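You operate a simulated robot arm through the tools that you are given. There is no shell and no other tool. Be economical: measure what you need, move in short steps, check, and stop when the job is done.

Carry out the task below with a simulated robot arm. There is one attempt and no reset: what you move stays moved.

TASK
Open the bench drawer.

It is judged by the outcome, as a careful person would: the job done as asked, and still so three seconds after it is handed in. It fails if anything else is knocked over, pushed out of place, dropped, spilled or broken.

THE ROBOT
A 6-joint arm with a two-finger parallel gripper, fixed in place. Base frame: the origin is at the foot of the arm, x ahead of it, y to its left, z up. Lengths are in mm, angles in degrees, forces in N, time in s.
With the tool pointing down near the work surface it reaches from about 240 to 660 mm from the base axis. Its first joint turns from -66.0 to 66.0 degrees. Payload 2.9 kg.
Tool frame: the origin (TCP) lies between the finger pads and is the grasp point; the fingertips stand 30 mm ahead of it; z points along the fingers, y is the line along which they close. The gripper opens to 110 mm. The fingers are 20 mm wide and 10 mm thick; the gripper's body (48 by 112 mm) begins 55 mm behind the TCP.
Orientation is told as [roll, pitch, yaw] about the base's x, y, z axes, in that order, counted from this pose: with the fingers straight down and closing along the base's y, the tool's x points along the base's -x, its y along +y and its z along -z.

THE INTERFACE
- The arm moves only by the tool drive_tool. Its argument "series" is a list of rows, each a list of 7 numbers: the shift along the base's x, y, z in units of 40 mm (1.0 is 40 mm), then the turn, a rotation vector about the base's x, y, z in units of 4 degrees (1.0 is 4 degrees), then the gripper command, from -1 (fully open) to 1 (shut), values between in proportion. In form: [[dx, dy, dz, wx, wy, wz, fingers], ...]. A call has 1 to 8 rows; each row shifts and turns the commanded pose from where the row before left it. A call with a number of a shift or a turn outside -1 to 1 is refused whole. A row lasts 0.2 s, in which the tool goes at most 50 mm and 8.6 degrees; a call with a longer step from one row to the next is refused whole, and so is a gripper value outside its range. A pose out of reach is approached as far as the arm can. The call stops where the force on the tool passes 40 N (or 10 N more than at its start, if that is more) or the arm is blocked; 0.2 s more then pass. The fingers move at their own pace (about 108 mm/s each) and stop on an object; they squeeze with about 31 N. The grip force told is the motor's: it shows also when the fingers shut on nothing. Time passes only in rows, and 0.2 s behind the last, so rows that do not move let the fingers close. It gives the time, the measured TCP pose, the force on the tool (base axes), the opening and the grip force at its end, in the units of the frame above (readings bear some noise), and new pictures: "pictures" is both (left out), scene, wrist or none.
- Cameras (640 x 400 px; columns grow to the right, rows downward): "scene" is fixed at [67.2, 423.4, 1387.1]; the picture's right is [-0.85, -0.53, 0.00], its down [-0.29, 0.46, -0.84] and it looks along [0.45, -0.71, -0.54] (base axes); focal length 319 px, centre (320, 200). "wrist" rides on the gripper at [-36, 0, -57] in the tool frame; the picture's right is [0.00, -1.00, 0.00], its down [0.97, 0.00, -0.24] and it looks along [0.24, 0.00, 0.97] (tool axes); focal length 218 px, centre (320, 200).
- locate(camera, pixels): for up to 12 pixels [column, row] of the newest picture of that camera ("zoom" is the newest enlarged one), the place [x, y, z] in the base frame of the surface seen there, good to about 3 mm. No time passes.
- close_up(camera, box): a new picture of the part [left, top, right, bottom] of that camera's present view, enlarged. No time passes.
- job_done(): hands the job in; it is judged then, once.

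Work in short steps. Measure before you move; look again where a grasp or a placing could have gone wrong, and mend it. You have 60 turns and 120 pictures in all, the two below and enlarged ones among them. Open the gripper and draw the arm clear of the work before you hand the job in, unless the task says otherwise; then end with one line.

The tools are called after ">>>" by a JSON object that holds its "name" and its "arguments". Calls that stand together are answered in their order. drive_tool: Moves the arm, as the interface text tells. Its arguments: {"type":"object","properties":{"series":{"type":"array","items":{"type":"array","items":{"type":"number"}}},"pictures":{"type":"string","enum":["both","scene","wrist","none"]}},"required":["series"]} The other tools are called the same way: locate (camera, pixels) gives the place of the surface under pixels of a picture; close_up (camera, box) takes an enlarged picture of a part of a camera's view; job_done () hands the job in.

At the start:

```text
time_s: 0.0
tcp_pos: [479.9, -191.4, 1035.7]
tool_rot: [0.0, 0.0, 0.1]
force: [0.4, 0.4, -1.2]
width: 110.2
grasp_force: 0.1
```

scene: 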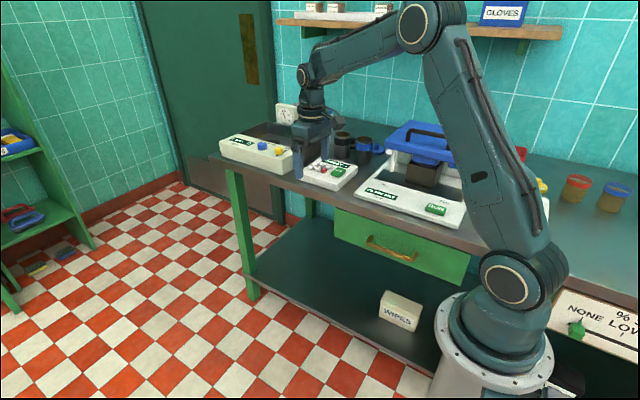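
wrist: 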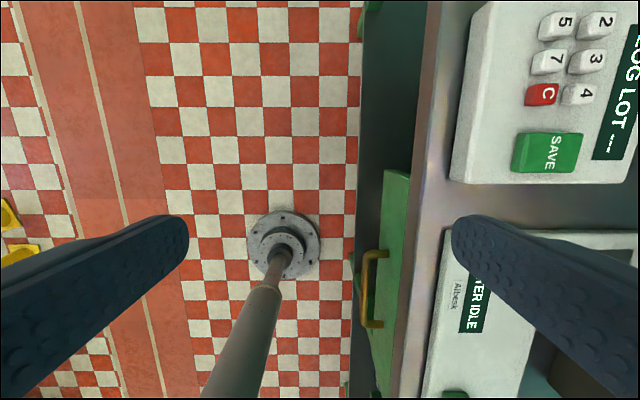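

The drawer front is the green panel below the bench, with a brass handle at scene about (390,248). I'll enlarge and measure it.

>>> {"name": "close_up", "arguments": {"camera": "scene", "box": [310, 180, 490, 292]}}

>>> {"name": "locate", "arguments": {"camera": "scene", "pixels": [[370, 239], [390, 251], [414, 260], [340, 225], [460, 270], [400, 235], [400, 221], [345, 200], [467, 240], [300, 185]]}}

>>> {"name": "locate", "arguments": {"camera": "wrist", "pixels": [[365, 290], [382, 255], [378, 325], [395, 250], [405, 180], [432, 200], [370, 256], [370, 322], [280, 240]]}}

```text
3.56 times, centred on (400, 236) of scene
```

zoom: 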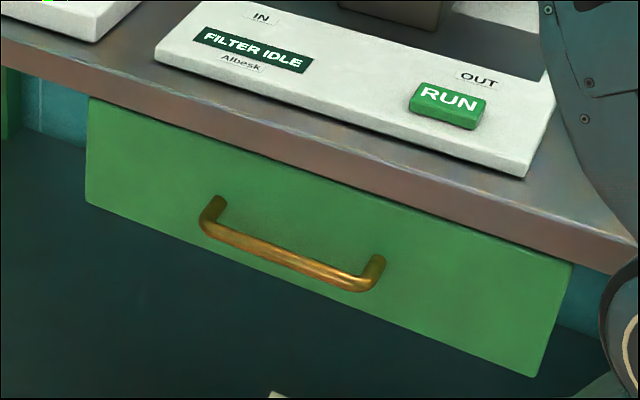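

```text
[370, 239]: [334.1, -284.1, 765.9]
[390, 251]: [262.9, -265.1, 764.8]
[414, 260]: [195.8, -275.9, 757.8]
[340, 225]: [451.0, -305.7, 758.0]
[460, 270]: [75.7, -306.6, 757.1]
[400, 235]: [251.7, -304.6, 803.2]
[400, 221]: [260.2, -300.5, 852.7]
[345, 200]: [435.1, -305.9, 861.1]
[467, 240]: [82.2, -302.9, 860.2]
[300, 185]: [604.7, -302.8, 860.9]
```

```text
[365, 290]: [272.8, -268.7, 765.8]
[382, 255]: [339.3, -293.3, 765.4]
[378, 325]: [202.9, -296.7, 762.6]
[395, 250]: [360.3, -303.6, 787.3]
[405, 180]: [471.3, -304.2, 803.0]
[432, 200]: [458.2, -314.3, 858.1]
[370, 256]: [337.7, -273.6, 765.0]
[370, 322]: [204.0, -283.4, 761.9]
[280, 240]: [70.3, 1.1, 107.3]
```

>>> {"name": "locate", "arguments": {"camera": "scene", "pixels": [[505, 280], [490, 330], [437, 310], [550, 320], [445, 355], [480, 175], [418, 28], [303, 75], [312, 98], [400, 305], [470, 320]]}}

>>> {"name": "locate", "arguments": {"camera": "zoom", "pixels": [[213, 205], [205, 228], [285, 258], [285, 248], [285, 270], [360, 285], [378, 262], [570, 265], [530, 375], [90, 100]]}}

```text
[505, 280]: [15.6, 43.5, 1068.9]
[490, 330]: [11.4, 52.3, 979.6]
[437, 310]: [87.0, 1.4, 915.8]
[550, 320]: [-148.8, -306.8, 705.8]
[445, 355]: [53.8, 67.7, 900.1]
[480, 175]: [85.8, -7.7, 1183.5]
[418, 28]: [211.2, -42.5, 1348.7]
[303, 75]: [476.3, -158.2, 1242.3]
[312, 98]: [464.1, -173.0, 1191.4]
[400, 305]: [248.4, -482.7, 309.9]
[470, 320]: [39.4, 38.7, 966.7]
```

```text
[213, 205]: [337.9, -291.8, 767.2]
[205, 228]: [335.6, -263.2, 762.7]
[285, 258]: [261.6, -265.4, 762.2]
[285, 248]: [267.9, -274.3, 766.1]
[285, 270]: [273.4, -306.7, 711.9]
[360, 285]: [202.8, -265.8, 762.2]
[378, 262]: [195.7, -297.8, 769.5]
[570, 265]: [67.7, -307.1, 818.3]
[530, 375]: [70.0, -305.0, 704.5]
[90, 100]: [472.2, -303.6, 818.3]
```

Bar of the handle: x 200–338, y≈-269, z≈763, about 35 mm off the front (y≈-305). I'll tilt the tool toward horizontal (pointing -y, closing along z), lowering well in front of the bench.

>>> {"name": "drive_tool", "arguments": {"series": [[0, 0.4, -0.2, -1, 0, 0, -1], [0, 0.4, -0.2, -1, 0, 0, -1], [0, 0.4, -0.3, -1, 0, 0, -1], [0, 0.4, -0.4, -1, 0, 0, -1], [0, 0.4, -0.4, -1, 0, 0, -1], [0, 0, -0.4, -1, 0, 0, -1], [0, 0, -0.4, -1, 0, 0, -1], [0, 0, -0.4, -1, 0, 0, -1]], "pictures": "scene"}}

```text
time_s: 1.8
tcp_pos: [479.8, -110.7, 927.1]
tool_rot: [-32.1, -0.2, 0.1]
force: [0.3, -0.3, 0.6]
width: 110.1
grasp_force: 0.1
```

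scene: 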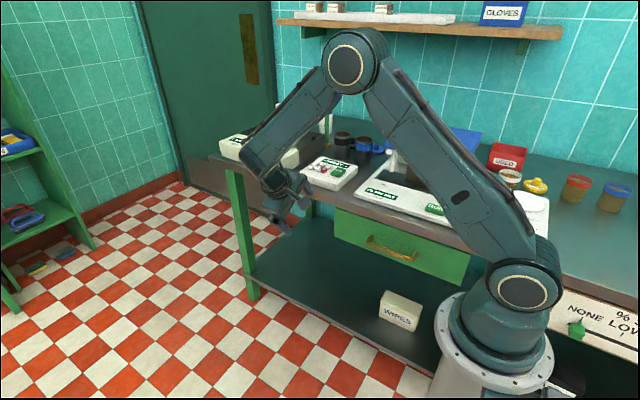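

Tracking well. Continue tilting and lowering.

>>> {"name": "drive_tool", "arguments": {"series": [[0, 0, -0.5, -1, 0, 0, -1], [0, 0, -0.5, -1, 0, 0, -1], [0, 0, -0.5, -1, 0, 0, -1], [0, 0, -0.5, -1, 0, 0, -1], [-0.3, 0, -0.5, -1, 0, 0, -1], [-0.3, 0, -0.5, -1, 0, 0, -1], [-0.3, 0, -0.5, -1, 0, 0, -1], [-0.3, 0, -0.5, -1, 0, 0, -1]], "pictures": "scene"}}

```text
time_s: 3.6
tcp_pos: [431.5, -109.7, 766.1]
tool_rot: [-64.1, 0.0, 0.0]
force: [0.5, -0.1, -0.4]
width: 110.0
grasp_force: 0.1
```

scene: 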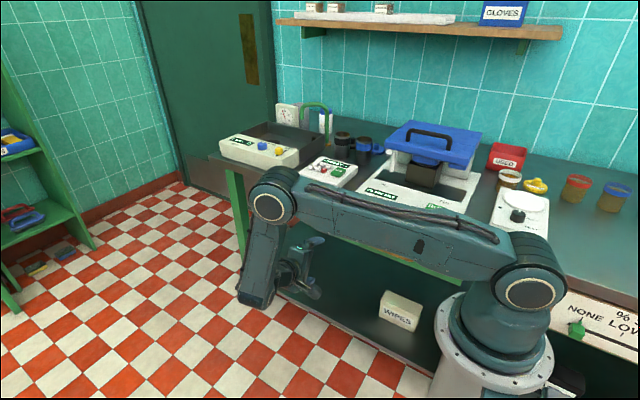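

Now finish the tilt, slide to x≈290, still in front of the handle.

>>> {"name": "drive_tool", "arguments": {"series": [[-0.5, -0.1, 0, -1, 0, 0, -0.3], [-0.5, -0.1, 0, -1, 0, 0, -0.3], [-0.5, -0.1, 0, -1, 0, 0, -0.3], [-0.5, -0.2, 0, -1, 0, 0, -0.3], [-0.5, -0.2, 0, -1, 0, 0, -0.3], [-0.5, -0.2, 0, 0, 0, 0, -0.3], [-0.5, -0.2, 0, 0, 0, 0, -0.3]]}}

```text
time_s: 5.2
tcp_pos: [290.4, -156.3, 767.5]
tool_rot: [-84.0, 0.1, 0.0]
force: [0.5, 0.4, 0.6]
width: 71.7
grasp_force: 0.0
```

scene: 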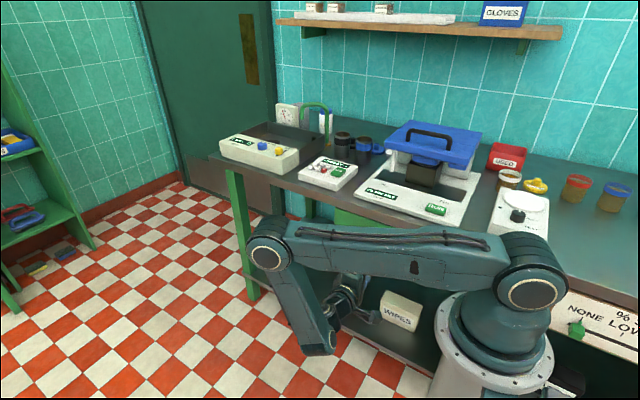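
wrist: 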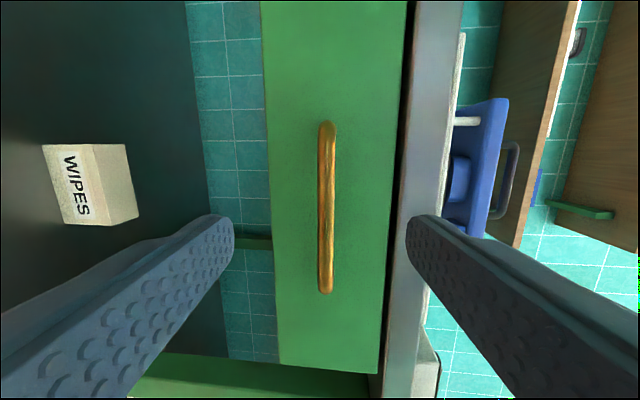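

The bar is centred between the fingers (bar column ≈326). Measure it once more, and advance most of the way.

>>> {"name": "locate", "arguments": {"camera": "wrist", "pixels": [[326, 130], [326, 200], [326, 250], [325, 285], [360, 200], [290, 200]]}}

>>> {"name": "drive_tool", "arguments": {"series": [[-0.1, -0.5, 0, 0, 0, 0, -0.3], [-0.1, -0.5, 0, 0, 0, 0, -0.3], [-0.1, -0.5, -0.05, 0, 0, 0, -0.3], [-0.1, -0.5, -0.05, 0, 0, 0, -0.3]], "pictures": "wrist"}}

```text
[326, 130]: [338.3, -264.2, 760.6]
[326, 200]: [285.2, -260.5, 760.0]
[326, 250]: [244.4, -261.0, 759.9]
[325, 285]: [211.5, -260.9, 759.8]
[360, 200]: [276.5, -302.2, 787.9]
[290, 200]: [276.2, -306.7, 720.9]
```

```text
time_s: 6.2
tcp_pos: [273.9, -233.6, 762.7]
tool_rot: [-84.0, -0.1, 0.0]
force: [-0.4, 0.0, -0.9]
width: 71.8
grasp_force: 0.0
```

wrist: 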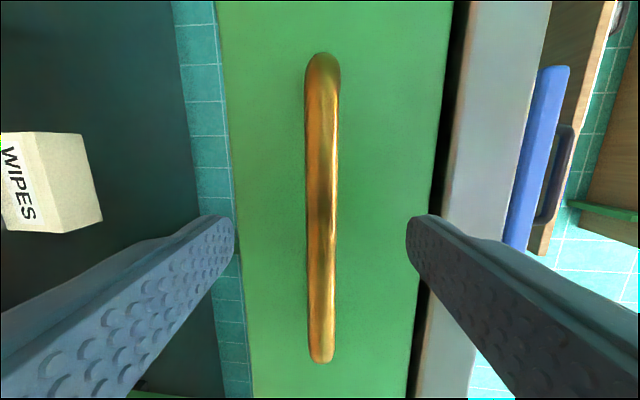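

Bar front at y≈-261, z≈760. Advance to y≈-261 and close.

>>> {"name": "drive_tool", "arguments": {"series": [[0, -0.35, -0.02, 0, 0, 0, -0.3], [0, -0.35, -0.02, 0, 0, 0, -0.3], [0, 0, 0, 0, 0, 0, 1], [0, 0, 0, 0, 0, 0, 1], [0, 0, 0, 0, 0, 0, 1]], "pictures": "wrist"}}

```text
time_s: 7.4
tcp_pos: [274.5, -254.8, 760.3]
tool_rot: [-83.6, -0.1, -0.2]
force: [0.9, -1.1, -5.0]
width: 13.5
grasp_force: 45.7
out of reach, approached as far as the arm can: row 2
```

wrist: 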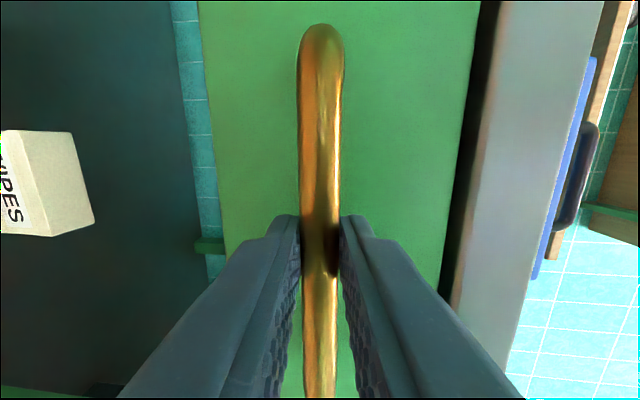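

The bar is gripped (width 13.5). Pull along +y gently.

>>> {"name": "drive_tool", "arguments": {"series": [[0, 0.2, 0, 0, 0, 0, 1], [0, 0.3, 0, 0, 0, 0, 1], [0, 0.3, 0, 0, 0, 0, 1], [0, 0.3, 0, 0, 0, 0, 1], [0, 0.3, 0, 0, 0, 0, 1]]}}

```text
time_s: 8.6
tcp_pos: [272.8, -197.7, 762.3]
tool_rot: [-84.1, 0.1, 0.0]
force: [-4.5, -1.5, -2.9]
width: 13.3
grasp_force: 45.3
```

scene: 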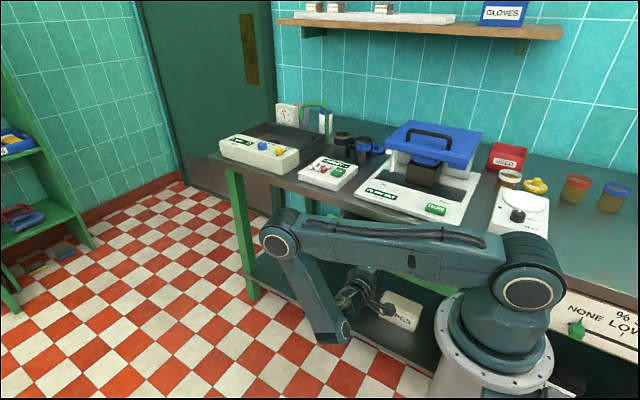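
wrist: 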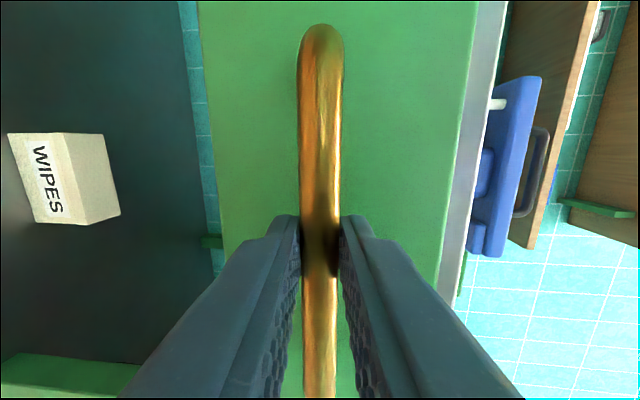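

The drawer follows (57 mm). Continue pulling.

>>> {"name": "drive_tool", "arguments": {"series": [[0, 0.3, 0, 0, 0, 0, 1], [0, 0.3, 0, 0, 0, 0, 1], [0, 0.3, 0, 0, 0, 0, 1], [0, 0.3, 0, 0, 0, 0, 1], [0, 0.3, 0, 0, 0, 0, 1], [0, 0.3, 0, 0, 0, 0, 1], [0, 0.3, 0, 0, 0, 0, 1]]}}

```text
time_s: 10.2
tcp_pos: [273.6, -113.2, 760.8]
tool_rot: [-84.2, 0.2, -0.2]
force: [-24.9, -0.9, 6.8]
width: 13.5
grasp_force: 45.4
```

scene: 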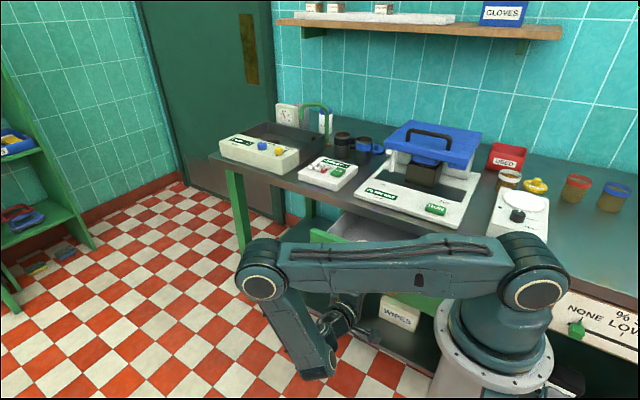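
wrist: 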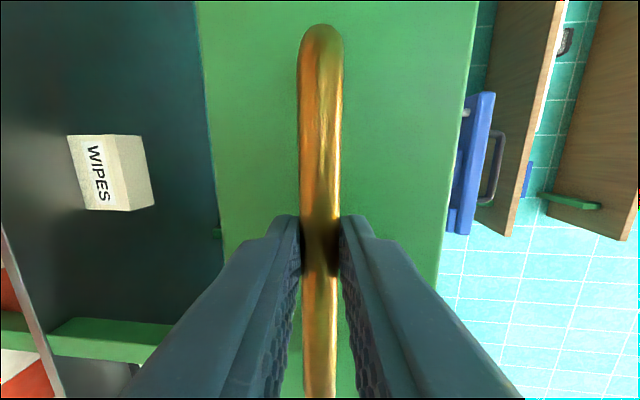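

Opened ≈142 mm with no stop yet; a sideways load of 25 N, which I ease by a small -x shift while pulling further.

>>> {"name": "drive_tool", "arguments": {"series": [[-0.06, 0.15, 0, 0, 0, 0, 1], [-0.02, 0.2, 0, 0, 0, 0, 1], [0, 0.2, 0, 0, 0, 0, 1], [0, 0.2, 0, 0, 0, 0, 1]], "pictures": "scene"}}

```text
time_s: 11.2
tcp_pos: [274.0, -83.4, 761.4]
tool_rot: [-84.0, -0.3, 0.5]
force: [17.4, -1.9, 14.3]
width: 13.5
grasp_force: 45.0
```

scene: 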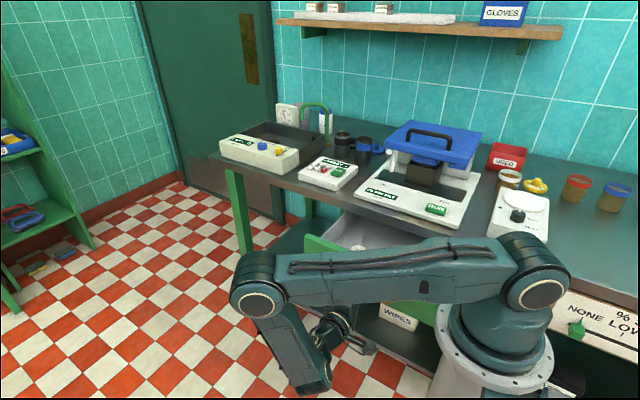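

>>> {"name": "locate", "arguments": {"camera": "scene", "pixels": [[436, 312], [440, 325], [433, 385], [438, 375], [428, 312], [320, 245], [350, 228], [450, 390]]}}

>>> {"name": "close_up", "arguments": {"camera": "scene", "box": [300, 200, 500, 400]}}

```text
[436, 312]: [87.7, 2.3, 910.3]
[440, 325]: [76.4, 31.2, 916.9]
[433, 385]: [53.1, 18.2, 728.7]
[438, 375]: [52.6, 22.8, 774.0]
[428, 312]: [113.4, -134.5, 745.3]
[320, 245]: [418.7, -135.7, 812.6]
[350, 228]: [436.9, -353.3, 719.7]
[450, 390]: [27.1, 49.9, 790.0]
```

```text
2.00 times, centred on (400, 300) of scene
```

zoom: 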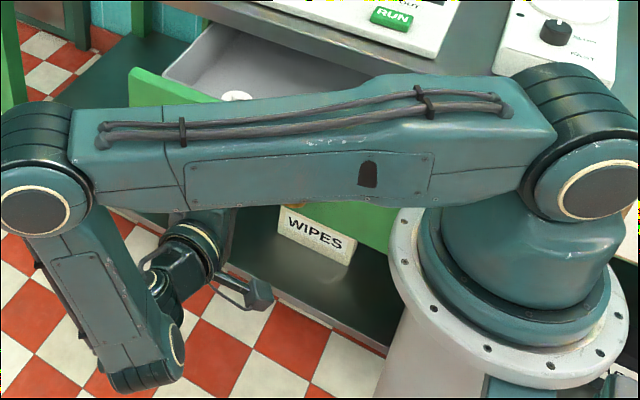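

Pedestal radius is ≈57, so the drawer (x≥68) clears it. Pull on, checking for the end stop.

>>> {"name": "drive_tool", "arguments": {"series": [[0, 0.2, 0, 0, 0, 0, 1], [0, 0.2, 0, 0, 0, 0, 1], [0, 0.2, 0, 0, 0, 0, 1], [0, 0.2, 0, 0, 0, 0, 1]], "pictures": "scene"}}

```text
time_s: 12.2
tcp_pos: [273.0, -51.0, 761.0]
tool_rot: [-84.1, -0.2, 0.4]
force: [29.4, -1.3, 10.7]
width: 13.7
grasp_force: 44.6
```

scene: 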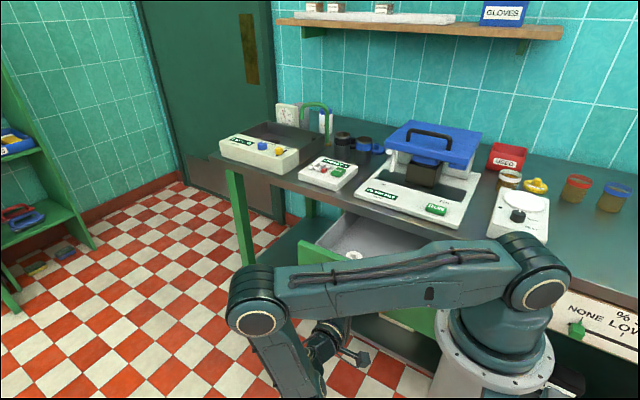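

>>> {"name": "drive_tool", "arguments": {"series": [[0.05, 0.15, 0, 0, 0, 0, 1], [0.02, 0.2, 0, 0, 0, 0, 1], [0, 0.2, 0, 0, 0, 0, 1]], "pictures": "none"}}

```text
time_s: 13.0
tcp_pos: [274.0, -28.9, 760.9]
tool_rot: [-84.2, 0.1, -0.1]
force: [2.1, -1.6, 11.9]
width: 13.4
grasp_force: 45.3
```

Opened ≈226 mm; check how much of the drawer is out.

>>> {"name": "close_up", "arguments": {"camera": "scene", "box": [280, 190, 480, 315]}}

```text
3.20 times, centred on (380, 252) of scene
```

zoom: 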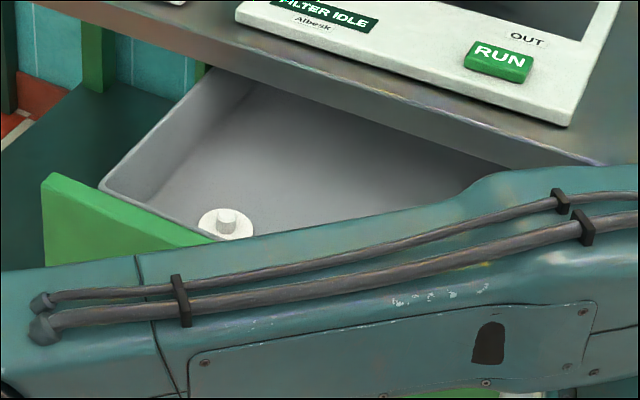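

>>> {"name": "drive_tool", "arguments": {"series": [[0, 0.15, -0.02, 0, 0, 0, 1], [0, 0.15, 0, 0, 0, 0, 1], [0, 0.15, 0, 0, 0, 0, 1], [0, 0.15, 0, 0, 0, 0, 1]], "pictures": "none"}}

```text
time_s: 14.0
tcp_pos: [274.2, -6.0, 762.3]
tool_rot: [-84.1, -0.1, -0.1]
force: [-6.3, -2.0, 26.5]
width: 13.7
grasp_force: 45.2
```

Opened ≈249 mm, ample. Ease the load, open the fingers, and back off along +y.

>>> {"name": "drive_tool", "arguments": {"series": [[0, 0, 0.04, 0, 0, 0, 1], [0, 0, 0, 0, 0, 0, -0.2], [0, 0, 0, 0, 0, 0, -0.2], [0, 0, 0, 0, 0, 0, -0.2], [0, 0.4, 0, 0, 0, 0, -0.2], [0, 0.5, 0, 0, 0, 0, -0.2], [0, 0.5, 0, 0, 0, 0, -0.2]]}}

```text
time_s: 15.6
tcp_pos: [273.5, 50.2, 761.2]
tool_rot: [-83.9, 0.0, 0.1]
force: [-0.3, -0.2, 0.7]
width: 65.8
grasp_force: 0.1
```

scene: 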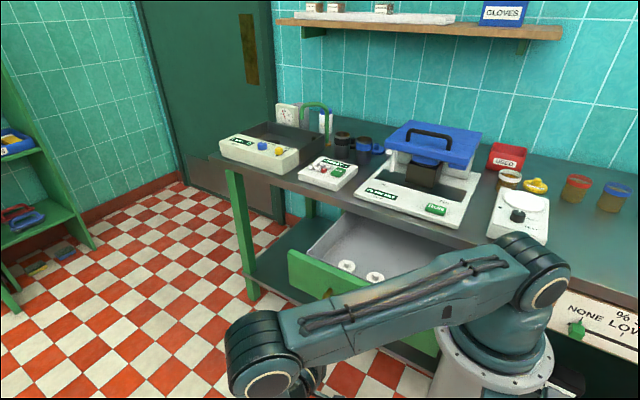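
wrist: 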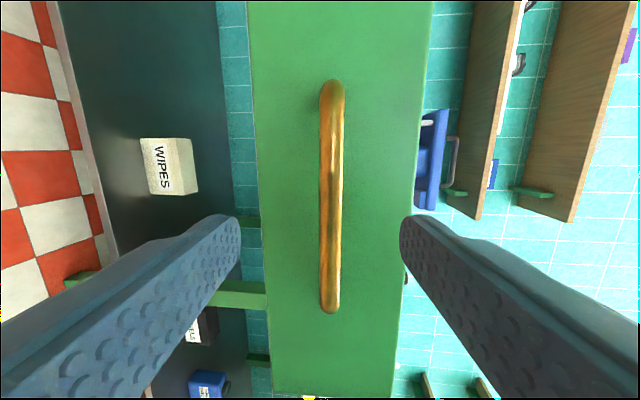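

The fingers are free of the handle. Back off a little further and verify the drawer stays put.

>>> {"name": "drive_tool", "arguments": {"series": [[0.2, 0.5, 0, 0, 0, 0, -1], [0.2, 0.5, 0, 0, 0, 0, -1], [0.2, 0.5, 0, 0, 0, 0, -1], [0, 0, 0, 0, 0, 0, -1]]}}

>>> {"name": "locate", "arguments": {"camera": "scene", "pixels": [[300, 262], [315, 265]]}}

```text
time_s: 16.6
tcp_pos: [287.5, 100.4, 761.1]
tool_rot: [-83.7, 0.0, 0.0]
force: [0.7, 0.0, 0.6]
width: 110.3
grasp_force: 0.1
out of reach, approached as far as the arm can: row 3
```

scene: 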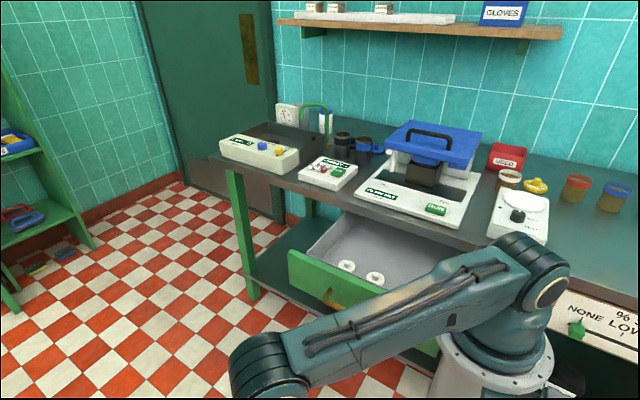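
wrist: 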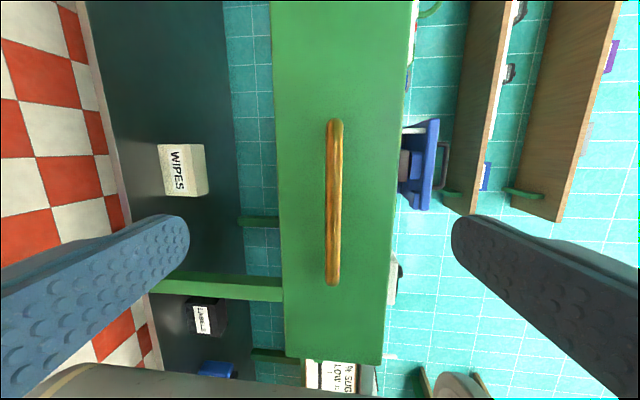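

```text
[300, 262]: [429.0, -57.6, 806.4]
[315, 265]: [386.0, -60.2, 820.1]
```

The drawer front stands at y≈-58 (from -305), the arm is clear, and nothing else has moved.

>>> {"name": "job_done", "arguments": {}}

```text
The job is handed in.
```

The bench drawer is open by about 247 mm; the gripper has let go of the handle, the arm is drawn clear, and nothing else looks moved.
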